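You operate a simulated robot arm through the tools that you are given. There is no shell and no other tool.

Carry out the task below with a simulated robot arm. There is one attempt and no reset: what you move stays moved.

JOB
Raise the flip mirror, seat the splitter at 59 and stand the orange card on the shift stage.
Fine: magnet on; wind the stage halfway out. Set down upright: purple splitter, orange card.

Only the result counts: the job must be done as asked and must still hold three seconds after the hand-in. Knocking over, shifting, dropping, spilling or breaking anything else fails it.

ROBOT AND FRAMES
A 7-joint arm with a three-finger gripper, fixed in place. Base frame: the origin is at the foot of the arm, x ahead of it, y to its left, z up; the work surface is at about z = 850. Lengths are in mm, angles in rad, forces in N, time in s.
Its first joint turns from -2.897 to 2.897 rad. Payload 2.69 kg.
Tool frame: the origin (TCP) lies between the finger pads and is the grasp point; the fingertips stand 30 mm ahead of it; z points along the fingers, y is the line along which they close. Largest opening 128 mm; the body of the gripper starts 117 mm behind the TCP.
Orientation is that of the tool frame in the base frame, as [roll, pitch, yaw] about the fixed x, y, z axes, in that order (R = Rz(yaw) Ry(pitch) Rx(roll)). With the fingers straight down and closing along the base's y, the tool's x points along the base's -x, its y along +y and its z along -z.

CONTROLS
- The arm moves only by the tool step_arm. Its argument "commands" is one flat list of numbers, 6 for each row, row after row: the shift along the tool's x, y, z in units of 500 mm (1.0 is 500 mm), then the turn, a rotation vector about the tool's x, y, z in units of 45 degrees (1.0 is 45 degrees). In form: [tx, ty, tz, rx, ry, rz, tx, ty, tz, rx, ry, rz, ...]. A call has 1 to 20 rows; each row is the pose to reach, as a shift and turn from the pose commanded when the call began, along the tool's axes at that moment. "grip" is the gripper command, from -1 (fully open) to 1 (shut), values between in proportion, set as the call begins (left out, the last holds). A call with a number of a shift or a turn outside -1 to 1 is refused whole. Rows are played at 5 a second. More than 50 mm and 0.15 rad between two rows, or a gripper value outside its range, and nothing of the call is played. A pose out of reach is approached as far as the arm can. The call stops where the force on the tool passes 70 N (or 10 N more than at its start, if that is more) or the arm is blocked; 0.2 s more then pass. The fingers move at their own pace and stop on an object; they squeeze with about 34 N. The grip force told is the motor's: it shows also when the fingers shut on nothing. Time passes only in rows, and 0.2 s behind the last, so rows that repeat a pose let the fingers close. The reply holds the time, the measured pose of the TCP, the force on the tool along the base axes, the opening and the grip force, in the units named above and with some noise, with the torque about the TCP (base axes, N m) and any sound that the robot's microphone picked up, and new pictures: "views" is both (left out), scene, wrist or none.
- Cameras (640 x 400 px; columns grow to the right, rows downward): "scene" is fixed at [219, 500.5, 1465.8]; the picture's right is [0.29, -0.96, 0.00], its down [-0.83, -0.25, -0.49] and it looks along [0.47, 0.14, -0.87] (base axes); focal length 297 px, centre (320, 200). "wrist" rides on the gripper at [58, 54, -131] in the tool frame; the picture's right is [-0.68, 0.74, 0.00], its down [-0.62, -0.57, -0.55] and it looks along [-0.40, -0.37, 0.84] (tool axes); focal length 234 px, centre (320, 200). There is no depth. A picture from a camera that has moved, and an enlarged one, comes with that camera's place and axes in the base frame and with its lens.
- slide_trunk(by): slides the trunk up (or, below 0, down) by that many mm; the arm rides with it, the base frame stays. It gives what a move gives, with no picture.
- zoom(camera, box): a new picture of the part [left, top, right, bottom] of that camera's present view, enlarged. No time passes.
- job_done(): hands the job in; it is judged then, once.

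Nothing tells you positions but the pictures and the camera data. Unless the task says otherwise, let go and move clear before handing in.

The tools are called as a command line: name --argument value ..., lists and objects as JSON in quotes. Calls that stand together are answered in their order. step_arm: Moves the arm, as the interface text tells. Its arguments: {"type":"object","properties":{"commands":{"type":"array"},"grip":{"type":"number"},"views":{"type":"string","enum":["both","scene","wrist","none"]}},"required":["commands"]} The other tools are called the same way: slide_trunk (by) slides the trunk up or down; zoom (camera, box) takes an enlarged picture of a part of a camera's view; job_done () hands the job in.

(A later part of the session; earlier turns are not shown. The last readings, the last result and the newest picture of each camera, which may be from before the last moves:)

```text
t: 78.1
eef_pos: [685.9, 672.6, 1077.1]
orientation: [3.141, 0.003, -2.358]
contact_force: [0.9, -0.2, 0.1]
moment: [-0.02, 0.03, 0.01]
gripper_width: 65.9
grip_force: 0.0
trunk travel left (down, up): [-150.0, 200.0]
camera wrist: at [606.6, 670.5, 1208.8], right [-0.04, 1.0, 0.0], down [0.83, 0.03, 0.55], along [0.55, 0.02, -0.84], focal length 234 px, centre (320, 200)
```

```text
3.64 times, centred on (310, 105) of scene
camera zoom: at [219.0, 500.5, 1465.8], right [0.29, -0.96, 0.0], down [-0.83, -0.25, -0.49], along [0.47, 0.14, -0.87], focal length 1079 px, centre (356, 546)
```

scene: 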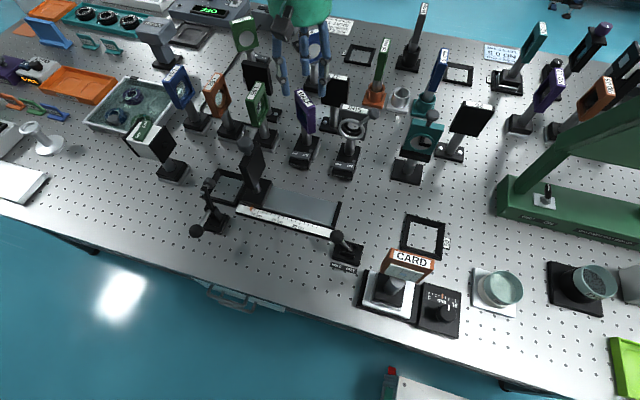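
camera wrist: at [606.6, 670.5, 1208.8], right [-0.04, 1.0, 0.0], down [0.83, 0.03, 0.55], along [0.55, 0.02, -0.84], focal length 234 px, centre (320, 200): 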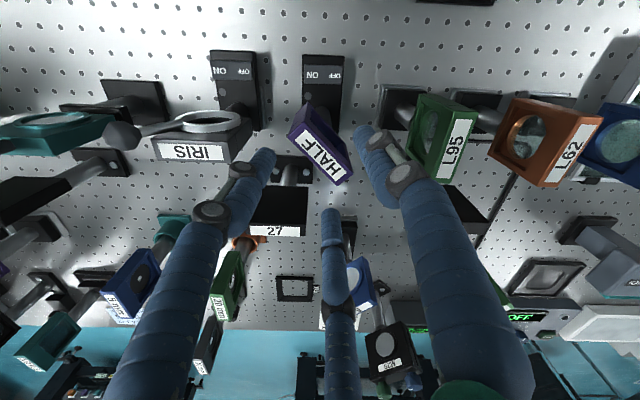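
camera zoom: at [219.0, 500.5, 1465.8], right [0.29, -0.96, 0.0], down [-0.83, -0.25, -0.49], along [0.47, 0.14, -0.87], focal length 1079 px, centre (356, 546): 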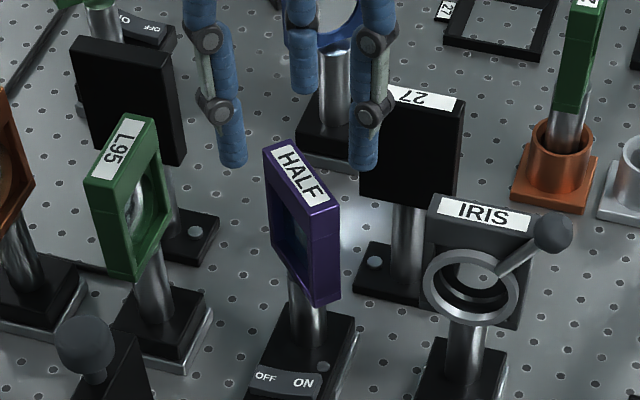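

step_arm --commands '[0.0064, -0.003, 0.0, 0, 0, 0, 0.0064, -0.003, 0.05, 0, 0, 0, 0.0064, -0.003, 0.1, 0, 0, 0, 0.0064, -0.003, 0.134, 0, 0, 0]'

zoom --camera "wrist" --box '[250, 80, 390, 220]'

zoom --camera "scene" --box '[250, 50, 370, 160]'

```text
t: 79.1
eef_pos: [686.4, 667.0, 1010.3]
orientation: [3.141, 0.002, -2.359]
contact_force: [0.1, 0.3, 0.1]
moment: [-0.03, 0.01, 0.01]
gripper_width: 66.1
grip_force: 0.1
trunk travel left (down, up): [-150.0, 200.0]
camera wrist: at [606.3, 664.4, 1141.4], right [-0.04, 1.0, 0.0], down [0.83, 0.03, 0.55], along [0.55, 0.02, -0.84], focal length 234 px, centre (320, 200)
```

scene: 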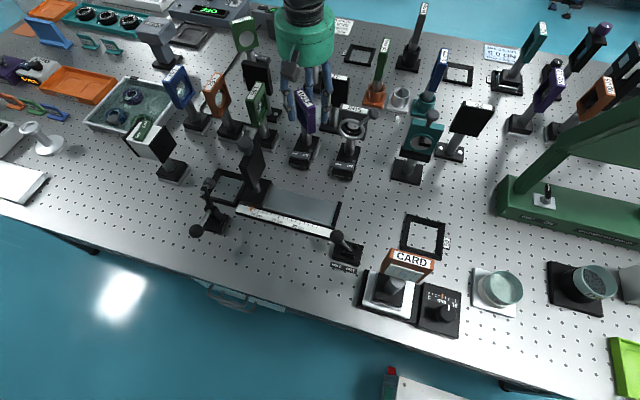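
wrist: 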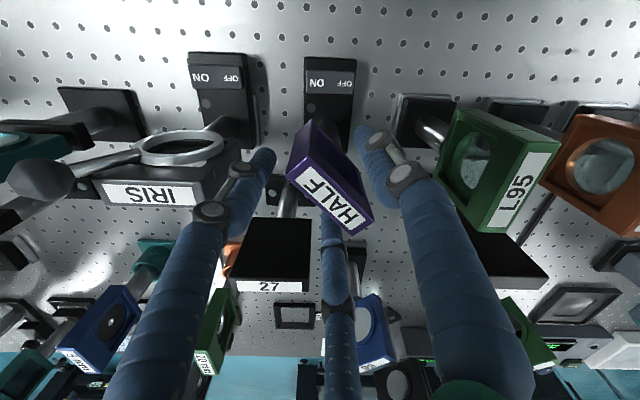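

```text
2.86 times, centred on (320, 150) of wrist
camera zoom: at [606.3, 664.4, 1141.4], right [-0.04, 1.0, 0.0], down [0.83, 0.03, 0.55], along [0.55, 0.02, -0.84], focal length 669 px, centre (320, 343)
```

zoom: 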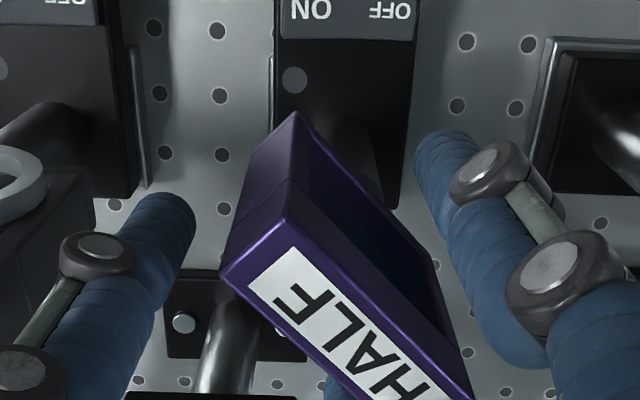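

```text
3.64 times, centred on (310, 105) of scene
camera zoom: at [219.0, 500.5, 1465.8], right [0.29, -0.96, 0.0], down [-0.83, -0.25, -0.49], along [0.47, 0.14, -0.87], focal length 1079 px, centre (356, 546)
```

zoom: 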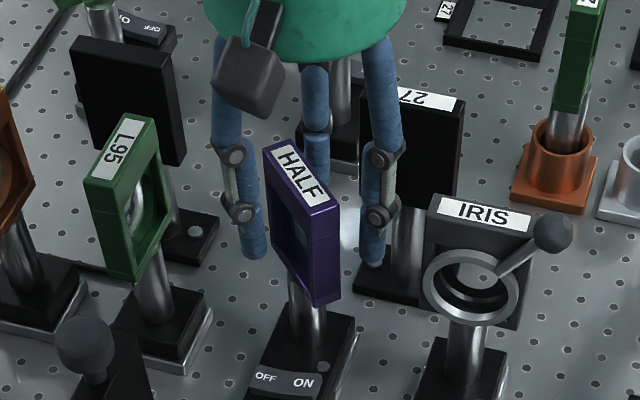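

step_arm --commands '[0, 0.003, 0, 0, 0, 0]' --views "none"

step_arm --commands '[0, 0, 0, 0, 0, 0, 0, 0, 0, 0, 0, 0, 0, 0, 0, 0, 0, 0]' --grip 1

zoom --camera "wrist" --box '[250, 80, 390, 220]'

zoom --camera "scene" --box '[250, 70, 370, 180]'

```text
t: 79.5
eef_pos: [683.5, 669.6, 1009.1]
orientation: [-3.141, 0.001, -2.356]
contact_force: [0.3, 0.4, 0.1]
moment: [0.04, -0.01, -0.02]
gripper_width: 65.8
grip_force: 0.0
trunk travel left (down, up): [-150.0, 200.0]
```

```text
t: 80.3
eef_pos: [684.4, 667.2, 1008.5]
orientation: [3.141, -0.001, -2.358]
contact_force: [0.7, -0.9, -0.4]
moment: [-0.02, -0.08, -0.06]
gripper_width: 31.0
grip_force: 33.9
trunk travel left (down, up): [-150.0, 200.0]
camera wrist: at [604.6, 665.6, 1140.9], right [-0.04, 1.0, 0.0], down [0.84, 0.03, 0.55], along [0.55, 0.02, -0.84], focal length 234 px, centre (320, 200)
```

scene: 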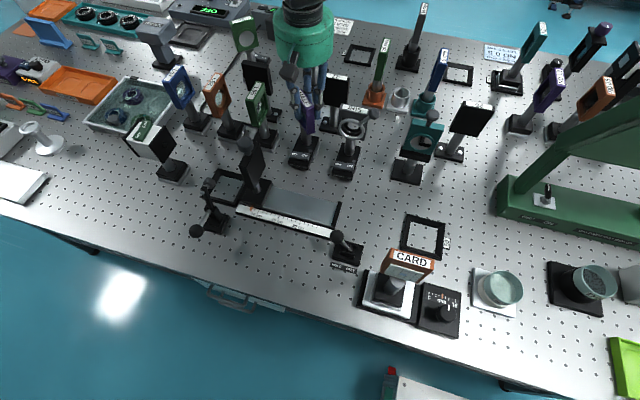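
wrist: 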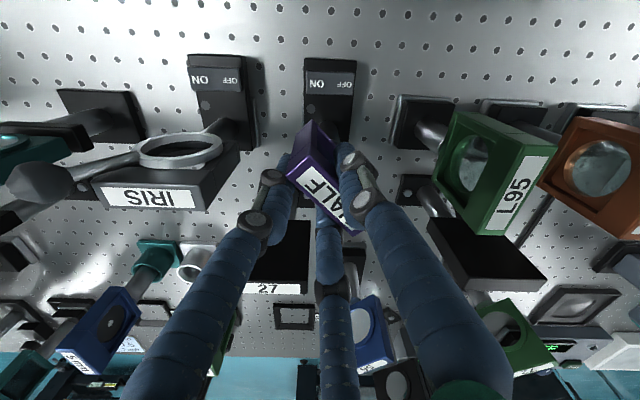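

```text
2.86 times, centred on (320, 150) of wrist
camera zoom: at [604.6, 665.6, 1140.9], right [-0.04, 1.0, 0.0], down [0.84, 0.03, 0.55], along [0.55, 0.02, -0.84], focal length 669 px, centre (320, 343)
```

zoom: 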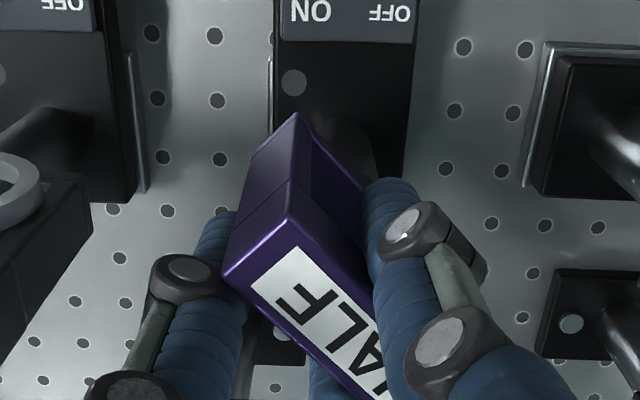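

```text
3.64 times, centred on (310, 125) of scene
camera zoom: at [219.0, 500.5, 1465.8], right [0.29, -0.96, 0.0], down [-0.83, -0.25, -0.49], along [0.47, 0.14, -0.87], focal length 1079 px, centre (356, 473)
```

zoom: 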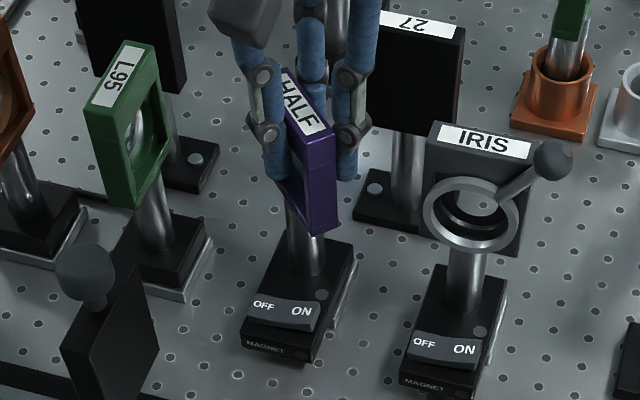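

Gripped with no push on the base. A small test lift next.

step_arm --commands '[0, 0, -0.01, 0, 0, 0, 0, 0, -0.02, 0, 0, 0, 0, 0, -0.03, 0, 0, 0, 0, 0, -0.04, 0, 0, 0]'

zoom --camera "wrist" --box '[250, 80, 390, 220]'

zoom --camera "scene" --box '[250, 70, 370, 180]'

```text
t: 81.3
eef_pos: [681.7, 667.7, 1031.7]
orientation: [3.141, 0.001, -2.357]
contact_force: [0.7, 0.1, -5.2]
moment: [-0.04, -0.04, -0.03]
gripper_width: 30.8
grip_force: 34.2
trunk travel left (down, up): [-150.0, 200.0]
camera wrist: at [603.8, 665.7, 1162.1], right [-0.04, 1.0, 0.0], down [0.83, 0.03, 0.55], along [0.55, 0.02, -0.84], focal length 234 px, centre (320, 200)
```

scene: 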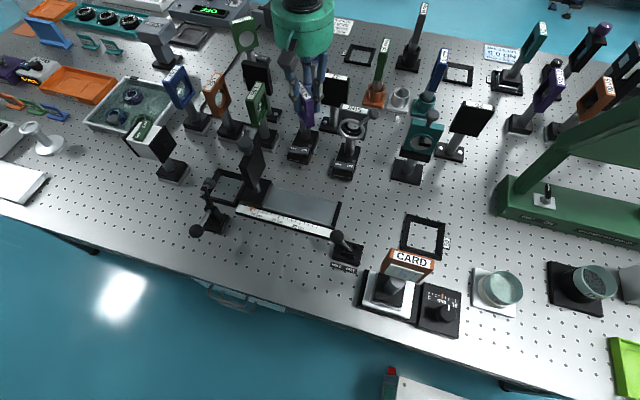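
wrist: 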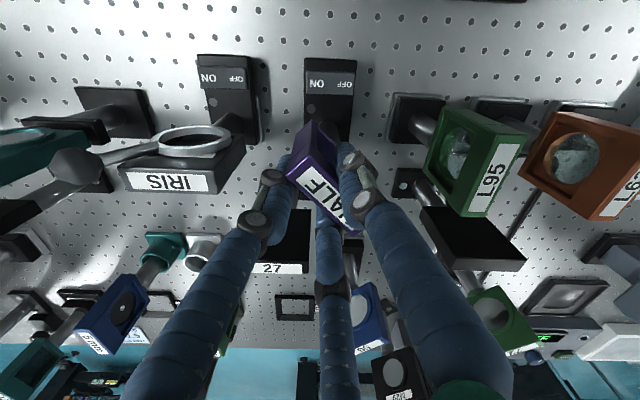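

```text
2.86 times, centred on (320, 150) of wrist
camera zoom: at [603.8, 665.7, 1162.1], right [-0.04, 1.0, 0.0], down [0.83, 0.03, 0.55], along [0.55, 0.02, -0.84], focal length 669 px, centre (320, 343)
```

zoom: 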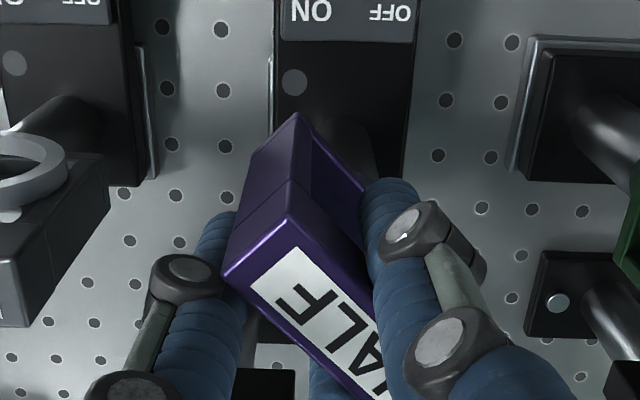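

```text
3.64 times, centred on (310, 125) of scene
camera zoom: at [219.0, 500.5, 1465.8], right [0.29, -0.96, 0.0], down [-0.83, -0.25, -0.49], along [0.47, 0.14, -0.87], focal length 1079 px, centre (356, 473)
```

zoom: 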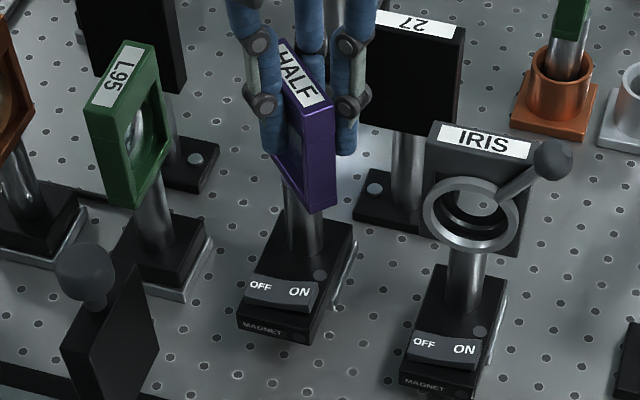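

The splitter lifts straight with about 5 N of weight. I'll raise it, bring it out in front of the iris, carry it along x≈574 past the raised mirror, and hover over seat 59.

step_arm --commands '[0, 0, -0.06, 0, 0, 0, 0, 0, -0.118, 0, 0, 0, 0.045, 0.032, -0.118, 0, 0, 0, 0.09, 0.064, -0.118, 0, 0, 0, 0.135, 0.096, -0.118, 0, 0, 0, 0.1797, 0.1286, -0.118, 0, 0, 0]'

zoom --camera "scene" --box '[220, 70, 420, 230]'

```text
t: 82.7
eef_pos: [574.1, 651.0, 1089.9]
orientation: [3.14, 0.002, -2.359]
contact_force: [-0.2, -0.1, -3.5]
moment: [-0.03, -0.01, -0.03]
gripper_width: 30.7
grip_force: 33.7
trunk travel left (down, up): [-150.0, 200.0]
camera wrist: at [495.6, 648.3, 1221.3], right [-0.04, 1.0, 0.0], down [0.83, 0.03, 0.55], along [0.55, 0.02, -0.84], focal length 234 px, centre (320, 200)
```

scene: 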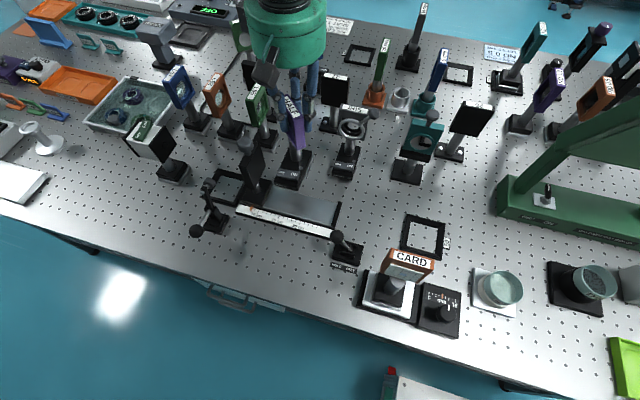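
wrist: 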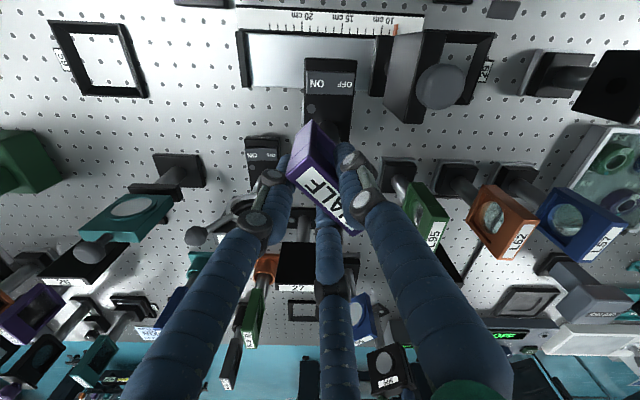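

```text
2.50 times, centred on (320, 150) of scene
camera zoom: at [219.0, 500.5, 1465.8], right [0.29, -0.96, 0.0], down [-0.83, -0.25, -0.49], along [0.47, 0.14, -0.87], focal length 742 px, centre (320, 325)
```

zoom: 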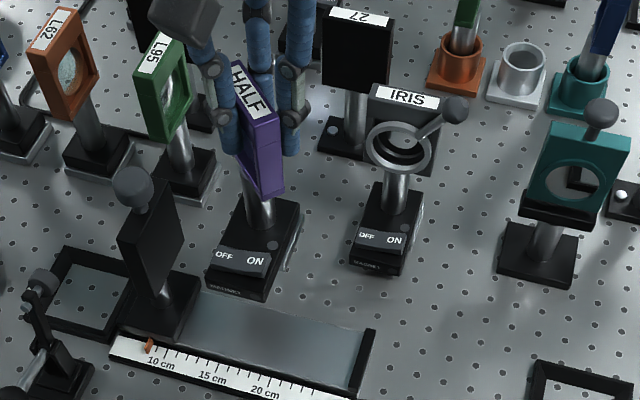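

step_arm --commands '[0.0519, -0.052, 0, 0, 0, 0, 0.1038, -0.104, 0, 0, 0, 0, 0.1557, -0.156, 0, 0, 0, 0, 0.2076, -0.208, 0, 0, 0, 0, 0.2595, -0.26, 0, 0, 0, 0, 0.3114, -0.312, 0, 0, 0, 0, 0.3633, -0.364, 0, 0, 0, 0, 0.4153, -0.4161, 0, 0, 0, 0, 0.455, -0.3836, 0, 0, 0, 0, 0.4947, -0.3511, 0, 0, 0, 0]'

zoom --camera "wrist" --box '[240, 20, 400, 160]'

zoom --camera "scene" --box '[350, 130, 510, 290]'

```text
t: 84.9
eef_pos: [522.2, 353.4, 1090.9]
orientation: [-3.141, 0.0, -2.357]
contact_force: [0.2, 1.0, -4.5]
moment: [-0.02, 0.0, 0.02]
gripper_width: 30.6
grip_force: 34.0
trunk travel left (down, up): [-150.0, 200.0]
camera wrist: at [443.6, 351.1, 1222.1], right [-0.04, 1.0, 0.0], down [0.84, 0.03, 0.55], along [0.55, 0.02, -0.84], focal length 234 px, centre (320, 200)
```

scene: 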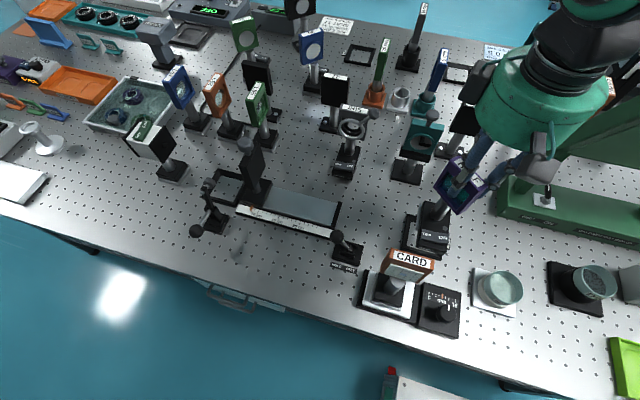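
wrist: 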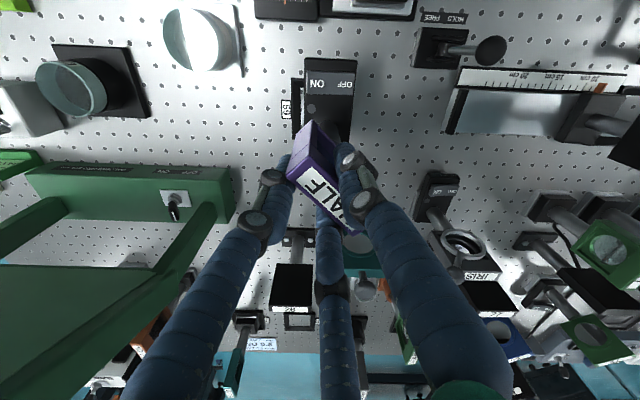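

```text
2.86 times, centred on (320, 90) of wrist
camera zoom: at [443.6, 351.1, 1222.1], right [-0.04, 1.0, 0.0], down [0.84, 0.03, 0.55], along [0.55, 0.02, -0.84], focal length 669 px, centre (320, 514)
```

zoom: 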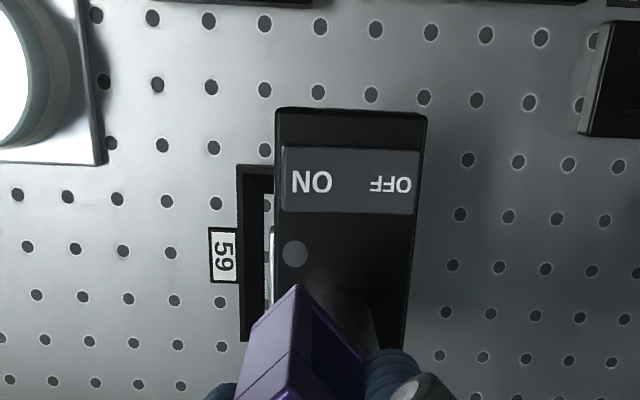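

```text
2.50 times, centred on (430, 210) of scene
camera zoom: at [219.0, 500.5, 1465.8], right [0.29, -0.96, 0.0], down [-0.83, -0.25, -0.49], along [0.47, 0.14, -0.87], focal length 742 px, centre (45, 175)
```

zoom: 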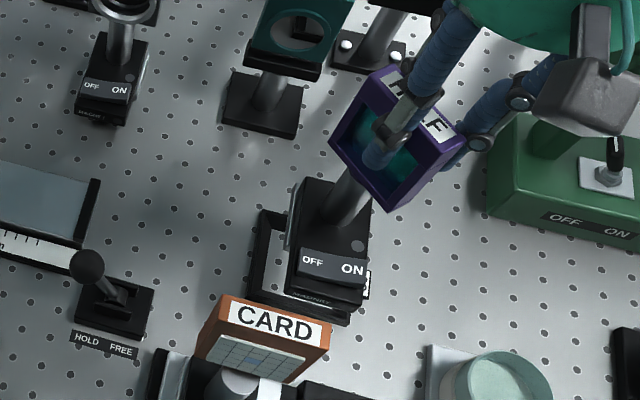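

Hovering over seat 59: the splitter's foot centre looks about 7 mm too far in +y relative to the pocket. I'll correct it and descend partway to check again.

step_arm --commands '[0.0085, -0.0113, 0, 0, 0, 0, 0.0085, -0.0113, 0.05, 0, 0, 0, 0.0085, -0.0113, 0.09, 0, 0, 0]'

zoom --camera "wrist" --box '[260, 40, 380, 150]'

zoom --camera "scene" --box '[385, 180, 475, 270]'

```text
t: 85.7
eef_pos: [523.9, 346.3, 1043.8]
orientation: [3.142, 0.0, -2.358]
contact_force: [0.2, -0.1, -5.4]
moment: [-0.03, -0.02, 0.0]
gripper_width: 30.7
grip_force: 33.9
trunk travel left (down, up): [-150.0, 200.0]
camera wrist: at [444.1, 343.1, 1175.9], right [-0.04, 1.0, 0.0], down [0.83, 0.03, 0.55], along [0.55, 0.02, -0.84], focal length 234 px, centre (320, 200)
```

scene: 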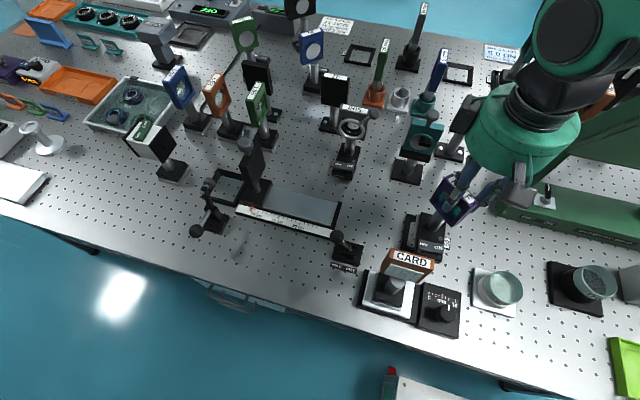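
wrist: 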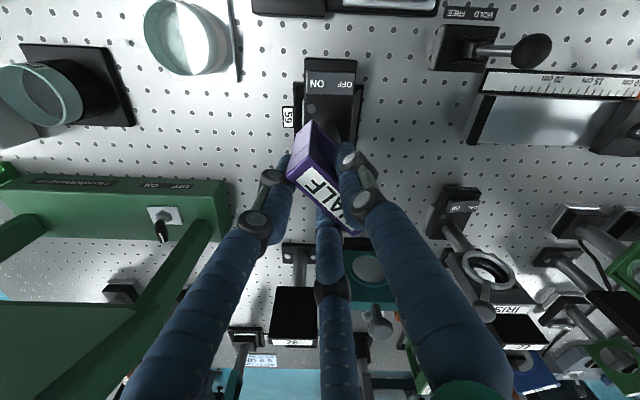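

```text
3.64 times, centred on (320, 95) of wrist
camera zoom: at [444.1, 343.1, 1175.9], right [-0.04, 1.0, 0.0], down [0.83, 0.03, 0.55], along [0.55, 0.02, -0.84], focal length 852 px, centre (320, 582)
```

zoom: 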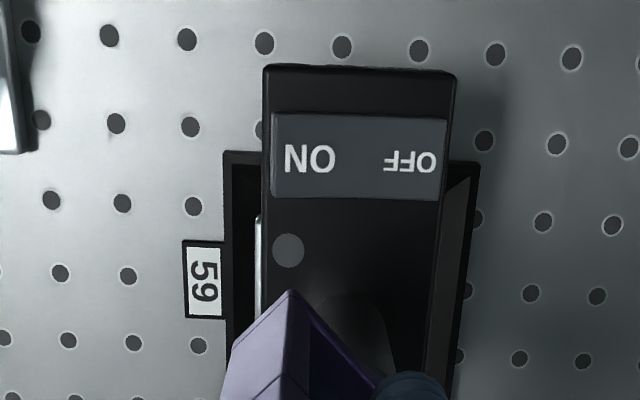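

```text
4.44 times, centred on (430, 225) of scene
camera zoom: at [219.0, 500.5, 1465.8], right [0.29, -0.96, 0.0], down [-0.83, -0.25, -0.49], along [0.47, 0.14, -0.87], focal length 1319 px, centre (-169, 89)
```

zoom: 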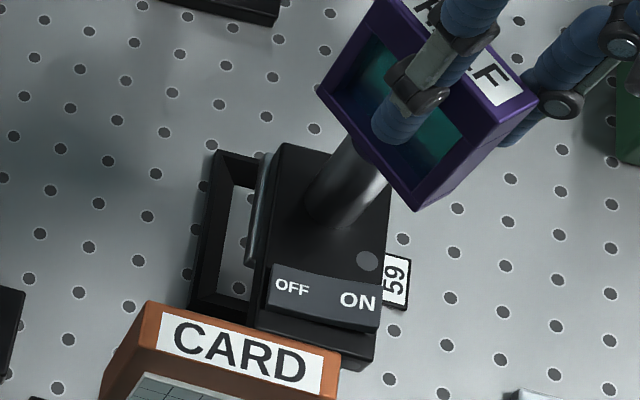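

Wrist view shows the foot nearly centred over the pocket; the scene view suggests 1–2 mm more +y. I'll apply a small correction and lower to just above the frame.

step_arm --commands '[-0.0028, 0.0014, 0.02, 0, 0, 0, -0.0028, 0.0014, 0.04, 0, 0, 0, -0.0028, 0.0014, 0.052, 0, 0, 0]'

zoom --camera "wrist" --box '[260, 40, 380, 150]'

zoom --camera "scene" --box '[385, 190, 475, 280]'

```text
t: 86.5
eef_pos: [523.9, 346.9, 1018.3]
orientation: [3.141, -0.001, -2.357]
contact_force: [0.0, 0.3, -5.2]
moment: [-0.07, -0.03, -0.03]
gripper_width: 30.7
grip_force: 34.3
trunk travel left (down, up): [-150.0, 200.0]
camera wrist: at [444.6, 343.9, 1150.1], right [-0.04, 1.0, 0.0], down [0.84, 0.03, 0.55], along [0.55, 0.02, -0.84], focal length 234 px, centre (320, 200)
```

scene: 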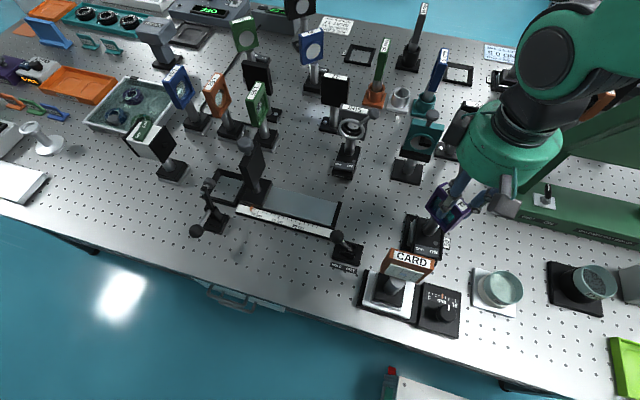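
wrist: 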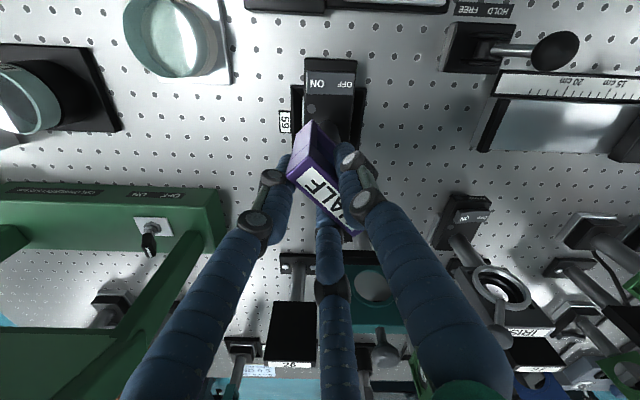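

```text
3.64 times, centred on (320, 95) of wrist
camera zoom: at [444.6, 343.9, 1150.1], right [-0.04, 1.0, 0.0], down [0.84, 0.03, 0.55], along [0.55, 0.02, -0.84], focal length 852 px, centre (320, 582)
```

zoom: 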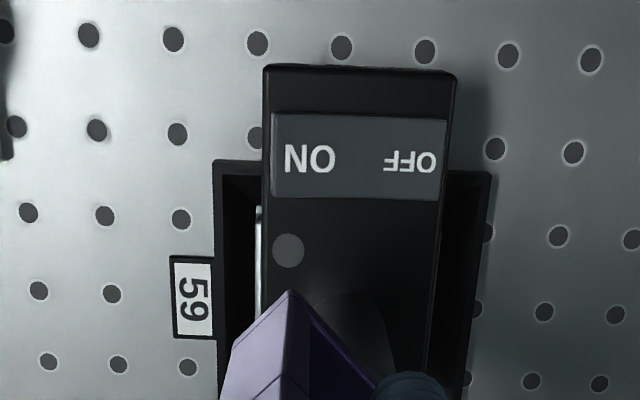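

```text
4.44 times, centred on (430, 235) of scene
camera zoom: at [219.0, 500.5, 1465.8], right [0.29, -0.96, 0.0], down [-0.83, -0.25, -0.49], along [0.47, 0.14, -0.87], focal length 1319 px, centre (-169, 44)
```

zoom: 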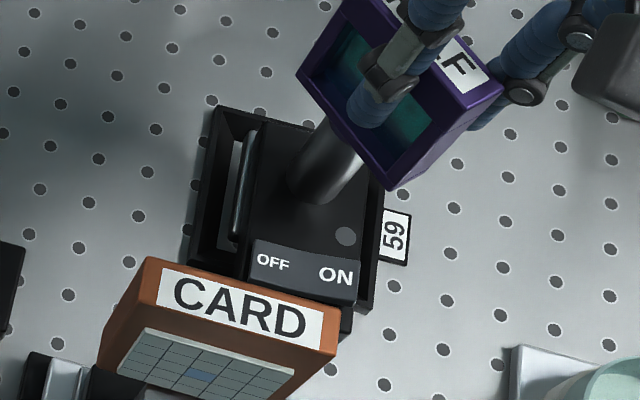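

step_arm --commands '[0, 0, 0.004, 0, 0, 0, 0, 0, 0.008, 0, 0, 0]' --views "none"

step_arm --commands '[0, 0, 0.004, 0, 0, 0]' --views "none"

```text
t: 87.1
eef_pos: [523.2, 346.6, 1014.4]
orientation: [-3.141, 0.0, -2.359]
contact_force: [-0.7, -0.2, -5.0]
moment: [-0.01, -0.01, 0.0]
gripper_width: 30.7
grip_force: 33.5
trunk travel left (down, up): [-150.0, 200.0]
```

```text
t: 87.5
eef_pos: [523.9, 346.7, 1012.3]
orientation: [-3.14, 0.001, -2.358]
contact_force: [-0.7, -0.1, -5.2]
moment: [-0.01, -0.04, 0.0]
gripper_width: 30.8
grip_force: 34.4
trunk travel left (down, up): [-150.0, 200.0]
```

step_arm --commands '[0, 0, 0.004, 0, 0, 0]' --views "none"

zoom --camera "wrist" --box '[270, 45, 370, 145]'

zoom --camera "scene" --box '[395, 200, 465, 270]'

```text
t: 87.9
eef_pos: [521.9, 346.3, 1009.2]
orientation: [3.141, 0.0, -2.357]
contact_force: [0.0, -0.6, -5.1]
moment: [0.0, -0.06, 0.03]
gripper_width: 30.3
grip_force: 33.6
trunk travel left (down, up): [-150.0, 200.0]
```

```text
4.00 times, centred on (320, 95) of wrist
camera zoom: at [444.6, 343.9, 1141.1], right [-0.04, 1.0, 0.0], down [0.83, 0.03, 0.55], along [0.55, 0.02, -0.84], focal length 937 px, centre (320, 620)
```

zoom: 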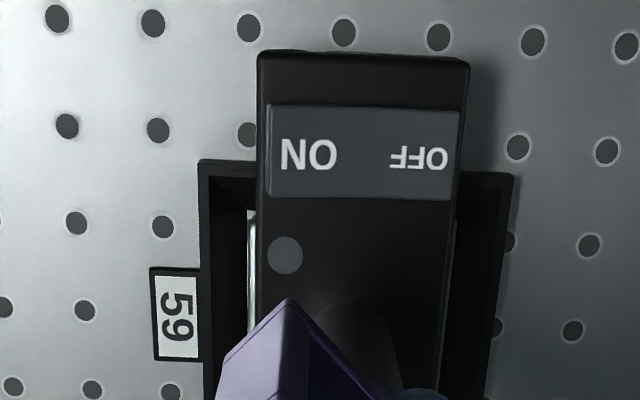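

```text
5.71 times, centred on (430, 235) of scene
camera zoom: at [219.0, 500.5, 1465.8], right [0.29, -0.96, 0.0], down [-0.83, -0.25, -0.49], along [0.47, 0.14, -0.87], focal length 1695 px, centre (-309, 0)
```

zoom: 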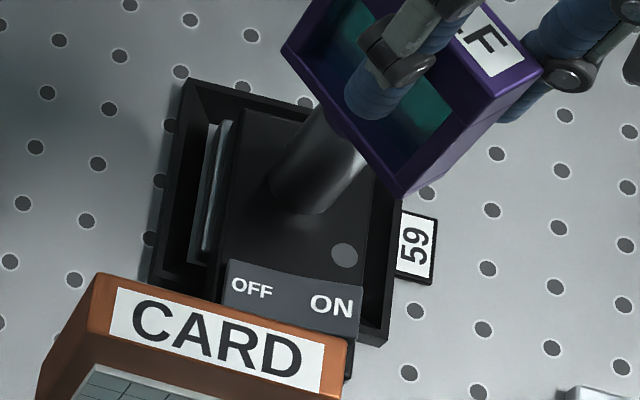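

step_arm --commands '[0, 0, 0.003, 0, 0, 0]' --views "none"

```text
t: 88.3
eef_pos: [523.6, 345.8, 1009.3]
orientation: [-3.141, 0.002, -2.357]
contact_force: [0.8, -2.3, 2.5]
moment: [-0.07, 0.03, 0.04]
gripper_width: 30.4
grip_force: 34.0
trunk travel left (down, up): [-150.0, 200.0]
```

Contact came at the table-level height, so the foot has gone down into the pocket. I'll press a touch more, release and inspect.

step_arm --commands '[0, 0, 0.0014, 0, 0, 0]' --views "none"

step_arm --commands '[0, 0, 0, 0, 0, 0, 0, 0, 0, 0, 0, 0, 0, 0, 0, 0, 0, 0]' --grip -0.1

zoom --camera "wrist" --box '[270, 45, 370, 145]'

zoom --camera "scene" --box '[395, 200, 465, 270]'

```text
t: 88.7
eef_pos: [523.1, 345.5, 1009.2]
orientation: [-3.141, 0.003, -2.36]
contact_force: [0.6, -6.0, 17.3]
moment: [-0.54, 0.54, 0.12]
gripper_width: 30.7
grip_force: 34.1
trunk travel left (down, up): [-150.0, 200.0]
```

```text
t: 89.5
eef_pos: [523.4, 346.0, 1007.7]
orientation: [-3.141, 0.0, -2.357]
contact_force: [0.2, -1.0, -0.3]
moment: [0.03, 0.01, -0.01]
gripper_width: 70.2
grip_force: 0.0
trunk travel left (down, up): [-150.0, 200.0]
camera wrist: at [444.2, 343.7, 1138.8], right [-0.04, 1.0, 0.0], down [0.84, 0.03, 0.55], along [0.55, 0.02, -0.84], focal length 234 px, centre (320, 200)
```

scene: 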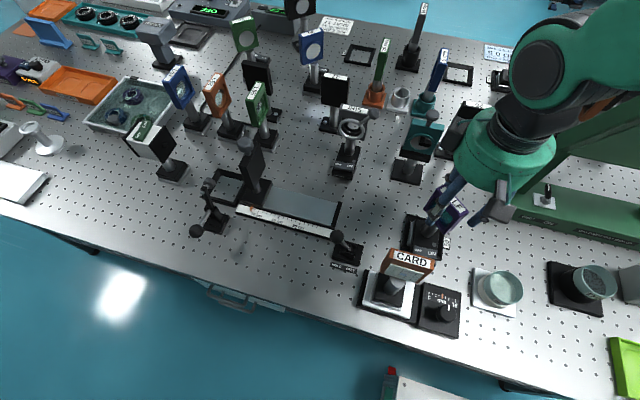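
wrist: 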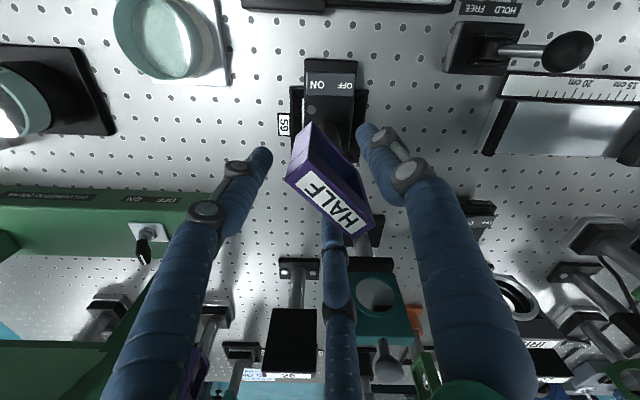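

```text
4.00 times, centred on (320, 95) of wrist
camera zoom: at [444.2, 343.7, 1138.8], right [-0.04, 1.0, 0.0], down [0.84, 0.03, 0.55], along [0.55, 0.02, -0.84], focal length 937 px, centre (320, 620)
```

zoom: 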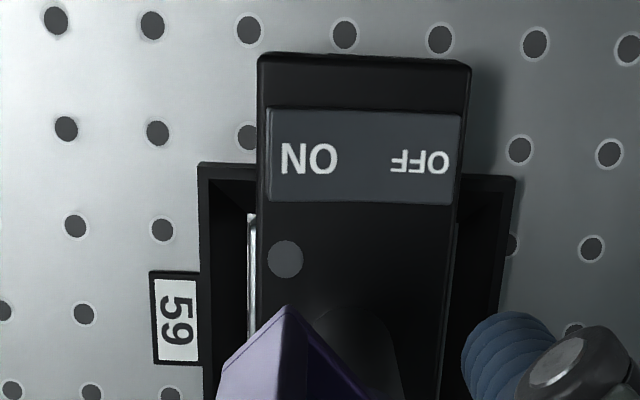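

```text
5.71 times, centred on (430, 235) of scene
camera zoom: at [219.0, 500.5, 1465.8], right [0.29, -0.96, 0.0], down [-0.83, -0.25, -0.49], along [0.47, 0.14, -0.87], focal length 1695 px, centre (-309, 0)
```

zoom: 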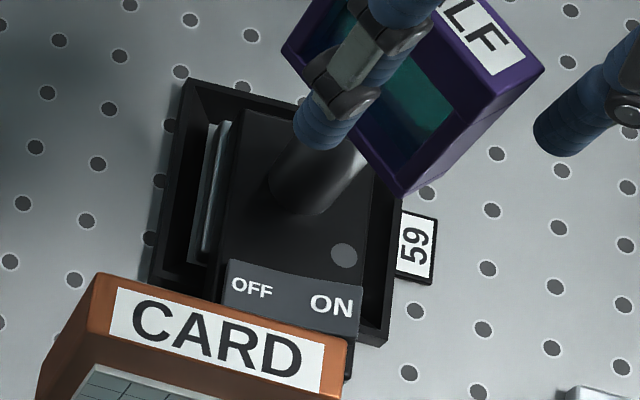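

The splitter is upright in seat 59. To press the rocker without hitting the plate, I'll back straight up, close the fingers and approach tilted from the front corner.

step_arm --commands '[0, 0, -0.05, 0, 0, 0, 0, 0, -0.12, 0, 0, 0, 0, 0, -0.18, 0, 0, 0, 0, 0, -0.24, 0, 0, 0]' --views "none"

step_arm --commands '[0.0222, 0.014, 0.02, 0, -0.178, 0, 0.0444, 0.028, 0.04, 0, -0.356, 0, 0.0667, 0.042, 0.06, 0, -0.533, 0, 0.0889, 0.056, 0.08, 0, -0.711, 0, 0.1112, 0.0698, 0.1, 0, -0.889, 0, 0.1112, 0.0698, 0.16, 0, -0.889, 0]' --grip 1

zoom --camera "wrist" --box '[240, 60, 400, 200]'

zoom --camera "scene" --box '[370, 150, 490, 280]'

```text
t: 90.5
eef_pos: [524.0, 346.6, 1127.9]
orientation: [3.14, 0.0, -2.359]
contact_force: [0.2, -0.5, 0.3]
moment: [-0.03, 0.0, -0.02]
gripper_width: 70.5
grip_force: 0.0
trunk travel left (down, up): [-150.0, 200.0]
```

```text
t: 91.9
eef_pos: [455.7, 332.0, 1029.2]
orientation: [3.135, 0.666, -2.361]
contact_force: [-0.7, 0.3, 4.0]
moment: [-0.16, 0.18, -0.02]
gripper_width: 2.3
grip_force: 31.1
trunk travel left (down, up): [-150.0, 200.0]
camera wrist: at [328.5, 281.0, 1096.5], right [-0.14, 0.9, 0.42], down [0.5, -0.3, 0.81], along [0.85, 0.33, -0.41], focal length 234 px, centre (320, 200)
```

scene: 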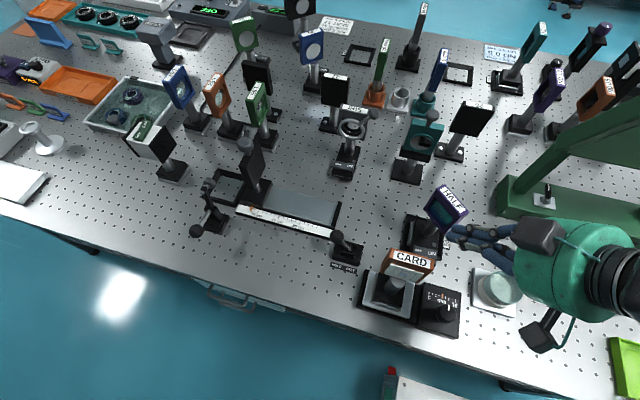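
wrist: 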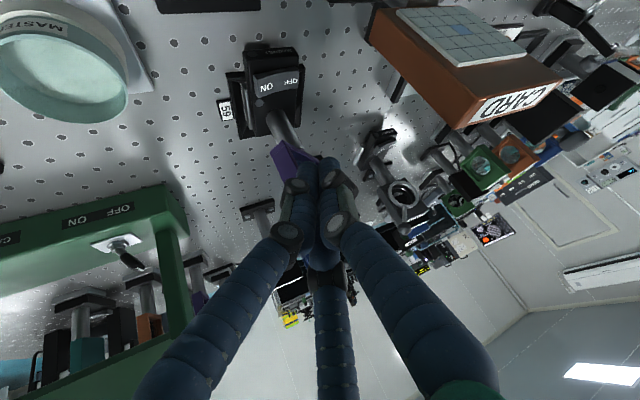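

```text
2.86 times, centred on (320, 130) of wrist
camera zoom: at [328.5, 281.0, 1096.5], right [-0.14, 0.9, 0.42], down [0.5, -0.3, 0.81], along [0.85, 0.33, -0.41], focal length 669 px, centre (320, 400)
```

zoom: 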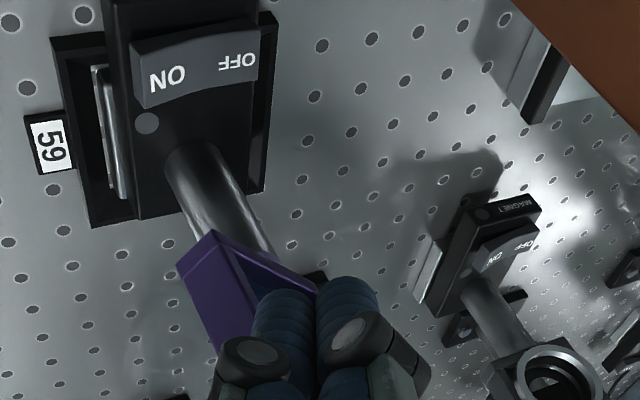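

```text
3.08 times, centred on (430, 215) of scene
camera zoom: at [219.0, 500.5, 1465.8], right [0.29, -0.96, 0.0], down [-0.83, -0.25, -0.49], along [0.47, 0.14, -0.87], focal length 913 px, centre (-18, 154)
```

zoom: 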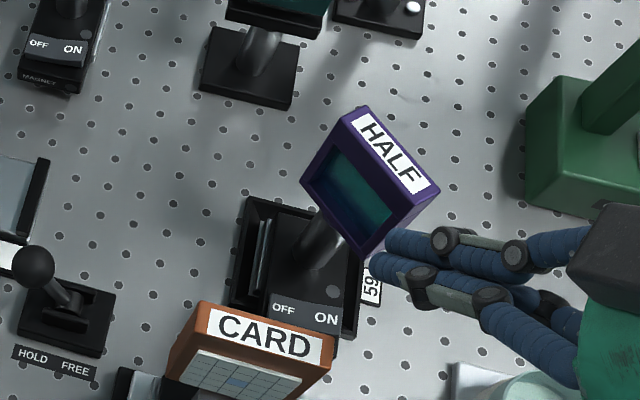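

The tips are close to the splitter's plate and a few newtons show on the tool. I'll back off along the finger axis right away and check the splitter.

step_arm --commands '[0.009, 0, -0.058, 0, 0, 0]'

zoom --camera "wrist" --box '[240, 40, 400, 180]'

zoom --camera "scene" --box '[370, 150, 490, 280]'

```text
t: 92.3
eef_pos: [444.9, 317.0, 1065.8]
orientation: [-3.139, 0.7, -2.354]
contact_force: [0.5, 0.0, 0.7]
moment: [0.0, 0.0, -0.01]
gripper_width: 1.9
grip_force: 31.4
trunk travel left (down, up): [-150.0, 200.0]
camera wrist: at [316.6, 264.4, 1129.9], right [-0.15, 0.89, 0.44], down [0.48, -0.32, 0.82], along [0.86, 0.34, -0.38], focal length 234 px, centre (320, 200)
```

scene: 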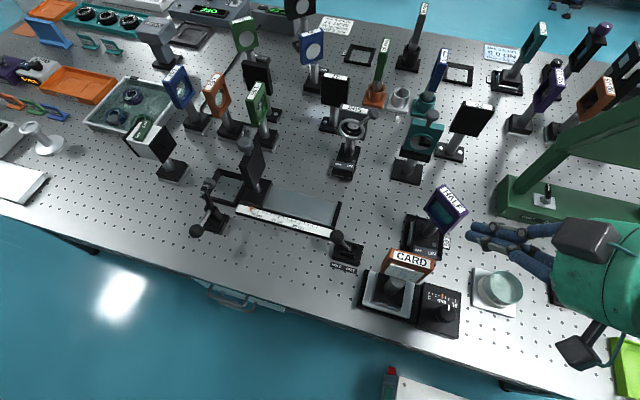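
wrist: 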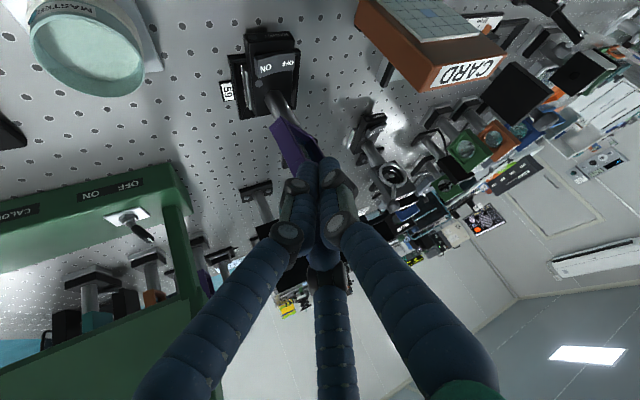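

```text
2.86 times, centred on (320, 110) of wrist
camera zoom: at [316.6, 264.4, 1129.9], right [-0.15, 0.89, 0.44], down [0.48, -0.32, 0.82], along [0.86, 0.34, -0.38], focal length 669 px, centre (320, 457)
```

zoom: 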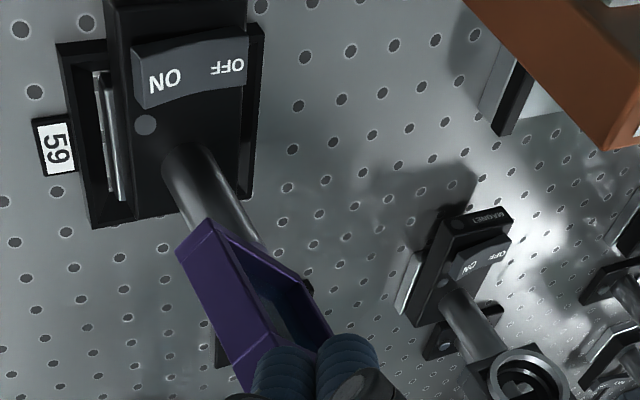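

```text
3.08 times, centred on (430, 215) of scene
camera zoom: at [219.0, 500.5, 1465.8], right [0.29, -0.96, 0.0], down [-0.83, -0.25, -0.49], along [0.47, 0.14, -0.87], focal length 913 px, centre (-18, 154)
```

zoom: 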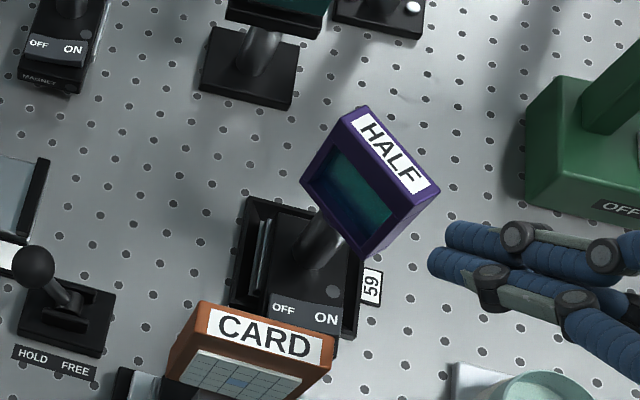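

The splitter is unmoved and the load is gone. I'll drop down further out, below the plate's lower edge, and then slide in over the ON end.

step_arm --commands '[0.0415, 0, 0.042, 0, 0, 0, 0.083, 0, 0.084, 0, 0, 0, 0.1245, 0, 0.127, 0, 0, 0, 0.166, 0, 0.169, 0, 0, 0, 0.15, 0, 0.2, 0, 0, 0, 0.135, 0, 0.229, 0, 0, 0, 0.135, 0, 0.229, 0, 0, 0]'

zoom --camera "wrist" --box '[240, 70, 400, 210]'

zoom --camera "scene" --box '[370, 170, 490, 300]'

```text
t: 93.9
eef_pos: [459.1, 331.4, 935.7]
orientation: [3.141, 0.698, -2.356]
contact_force: [-0.4, 0.4, -1.3]
moment: [0.02, -0.03, 0.02]
gripper_width: 2.1
grip_force: 31.4
trunk travel left (down, up): [-150.0, 200.0]
camera wrist: at [330.5, 278.5, 998.8], right [-0.15, 0.89, 0.43], down [0.48, -0.32, 0.82], along [0.86, 0.34, -0.38], focal length 234 px, centre (320, 200)
```

scene: 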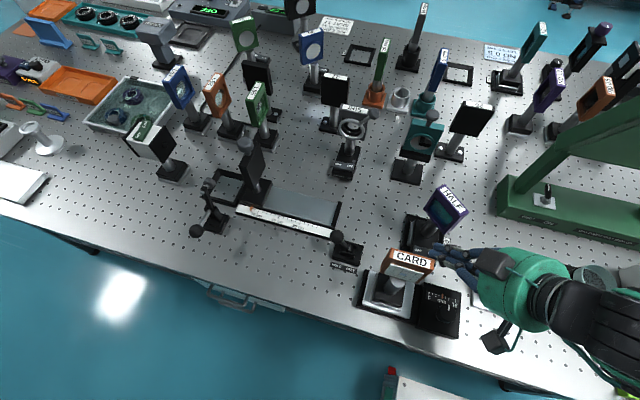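
wrist: 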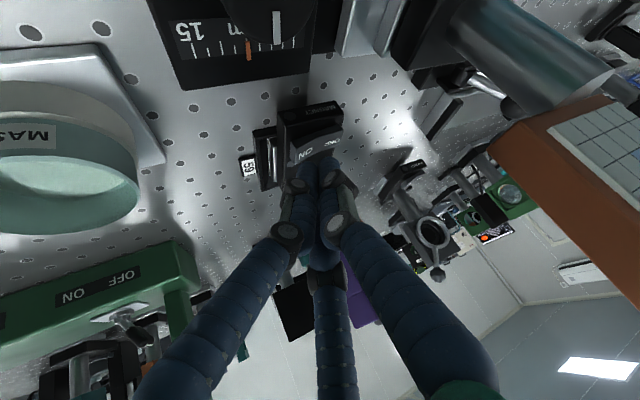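

```text
2.86 times, centred on (320, 140) of wrist
camera zoom: at [330.5, 278.5, 998.8], right [-0.15, 0.89, 0.43], down [0.48, -0.32, 0.82], along [0.86, 0.34, -0.38], focal length 669 px, centre (320, 371)
```

zoom: 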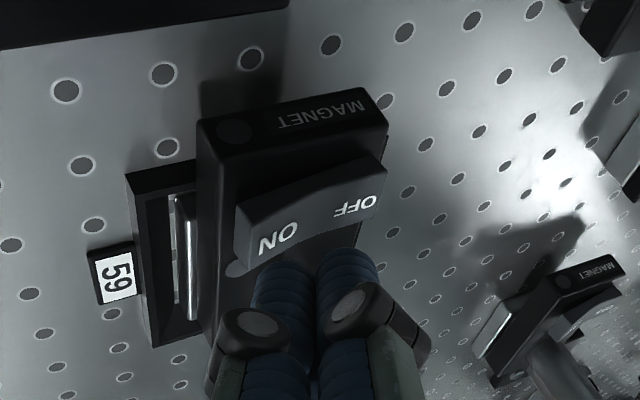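

```text
3.08 times, centred on (430, 235) of scene
camera zoom: at [219.0, 500.5, 1465.8], right [0.29, -0.96, 0.0], down [-0.83, -0.25, -0.49], along [0.47, 0.14, -0.87], focal length 913 px, centre (-18, 92)
```

zoom: 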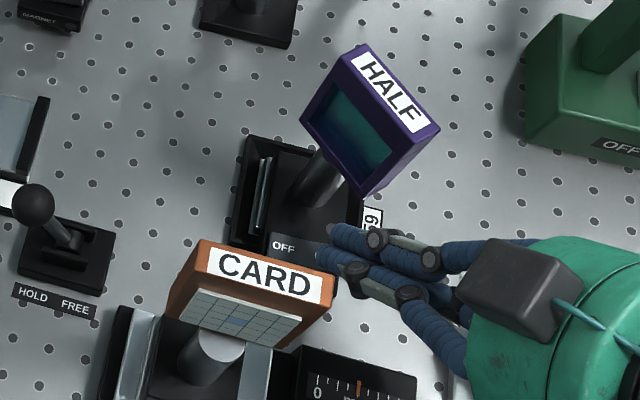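

The ON end of the rocker stands raised, just below the fingertips. I'll press straight down in small steps and watch the force.

step_arm --commands '[0.0064, 0, 0.0077, 0, 0, 0, 0.0129, 0, 0.0153, 0, 0, 0]' --views "none"

step_arm --commands '[0.0026, 0, 0.0031, 0, 0, 0, 0.0052, 0, 0.0061, 0, 0, 0]' --views "wrist"

zoom --camera "wrist" --box '[260, 90, 380, 190]'

```text
t: 94.5
eef_pos: [459.5, 332.0, 926.7]
orientation: [3.141, 0.699, -2.357]
contact_force: [1.1, 0.6, 1.0]
moment: [0.02, -0.02, 0.0]
gripper_width: 1.9
grip_force: 31.6
trunk travel left (down, up): [-150.0, 200.0]
```

```text
t: 95.1
eef_pos: [459.3, 331.4, 921.4]
orientation: [3.14, 0.7, -2.356]
contact_force: [0.5, 0.2, 1.1]
moment: [-0.01, -0.01, -0.01]
gripper_width: 2.1
grip_force: 31.6
trunk travel left (down, up): [-150.0, 200.0]
camera wrist: at [330.7, 279.2, 986.0], right [-0.15, 0.89, 0.44], down [0.48, -0.32, 0.82], along [0.86, 0.34, -0.38], focal length 234 px, centre (320, 200)
```

wrist: 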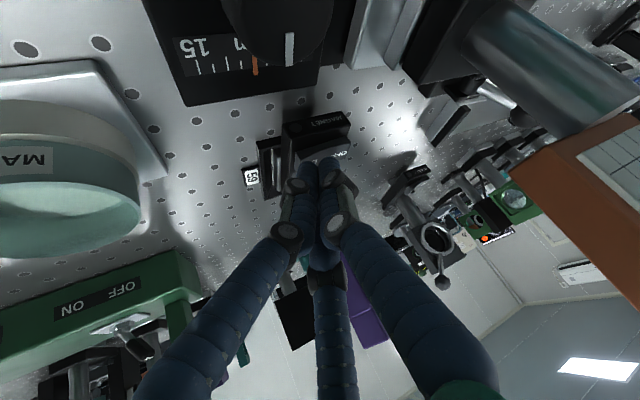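

```text
4.00 times, centred on (320, 140) of wrist
camera zoom: at [330.7, 279.2, 986.0], right [-0.15, 0.89, 0.44], down [0.48, -0.32, 0.82], along [0.86, 0.34, -0.38], focal length 937 px, centre (320, 440)
```

zoom: 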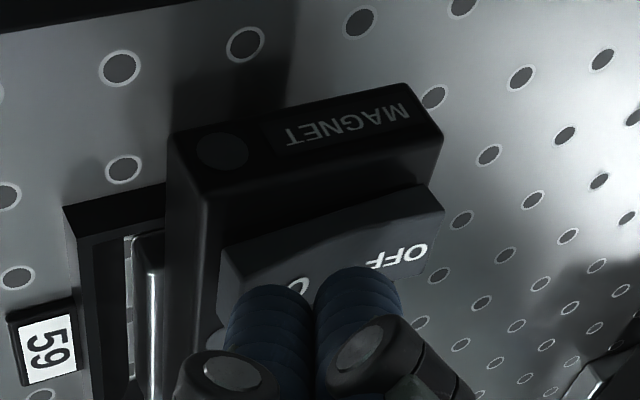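

step_arm --commands '[0.0026, 0, 0.0031, 0, 0, 0, 0.0039, 0, 0.0046, 0, 0, 0]' --views "none"

step_arm --commands '[0.0026, 0, 0.0031, 0, 0, 0]' --views "none"

zoom --camera "wrist" --box '[260, 90, 380, 190]'

```text
t: 95.7
eef_pos: [459.8, 332.5, 919.5]
orientation: [3.141, 0.697, -2.356]
contact_force: [0.1, 0.3, -0.9]
moment: [0.0, -0.01, -0.01]
gripper_width: 2.0
grip_force: 31.2
trunk travel left (down, up): [-150.0, 200.0]
```

```text
t: 96.1
eef_pos: [459.8, 332.9, 917.5]
orientation: [3.141, 0.699, -2.355]
contact_force: [-2.4, -1.4, 8.4]
moment: [-0.12, 0.04, -0.03]
gripper_width: 2.3
grip_force: 31.2
trunk travel left (down, up): [-150.0, 200.0]
```

```text
4.00 times, centred on (320, 140) of wrist
camera zoom: at [331.1, 279.6, 981.0], right [-0.15, 0.89, 0.44], down [0.48, -0.32, 0.82], along [0.86, 0.34, -0.38], focal length 937 px, centre (320, 440)
```

zoom: 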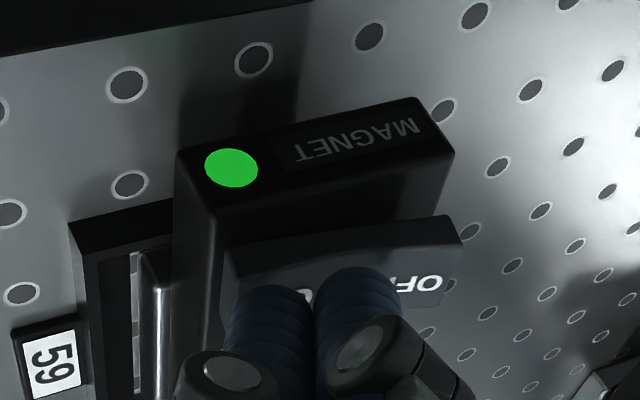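

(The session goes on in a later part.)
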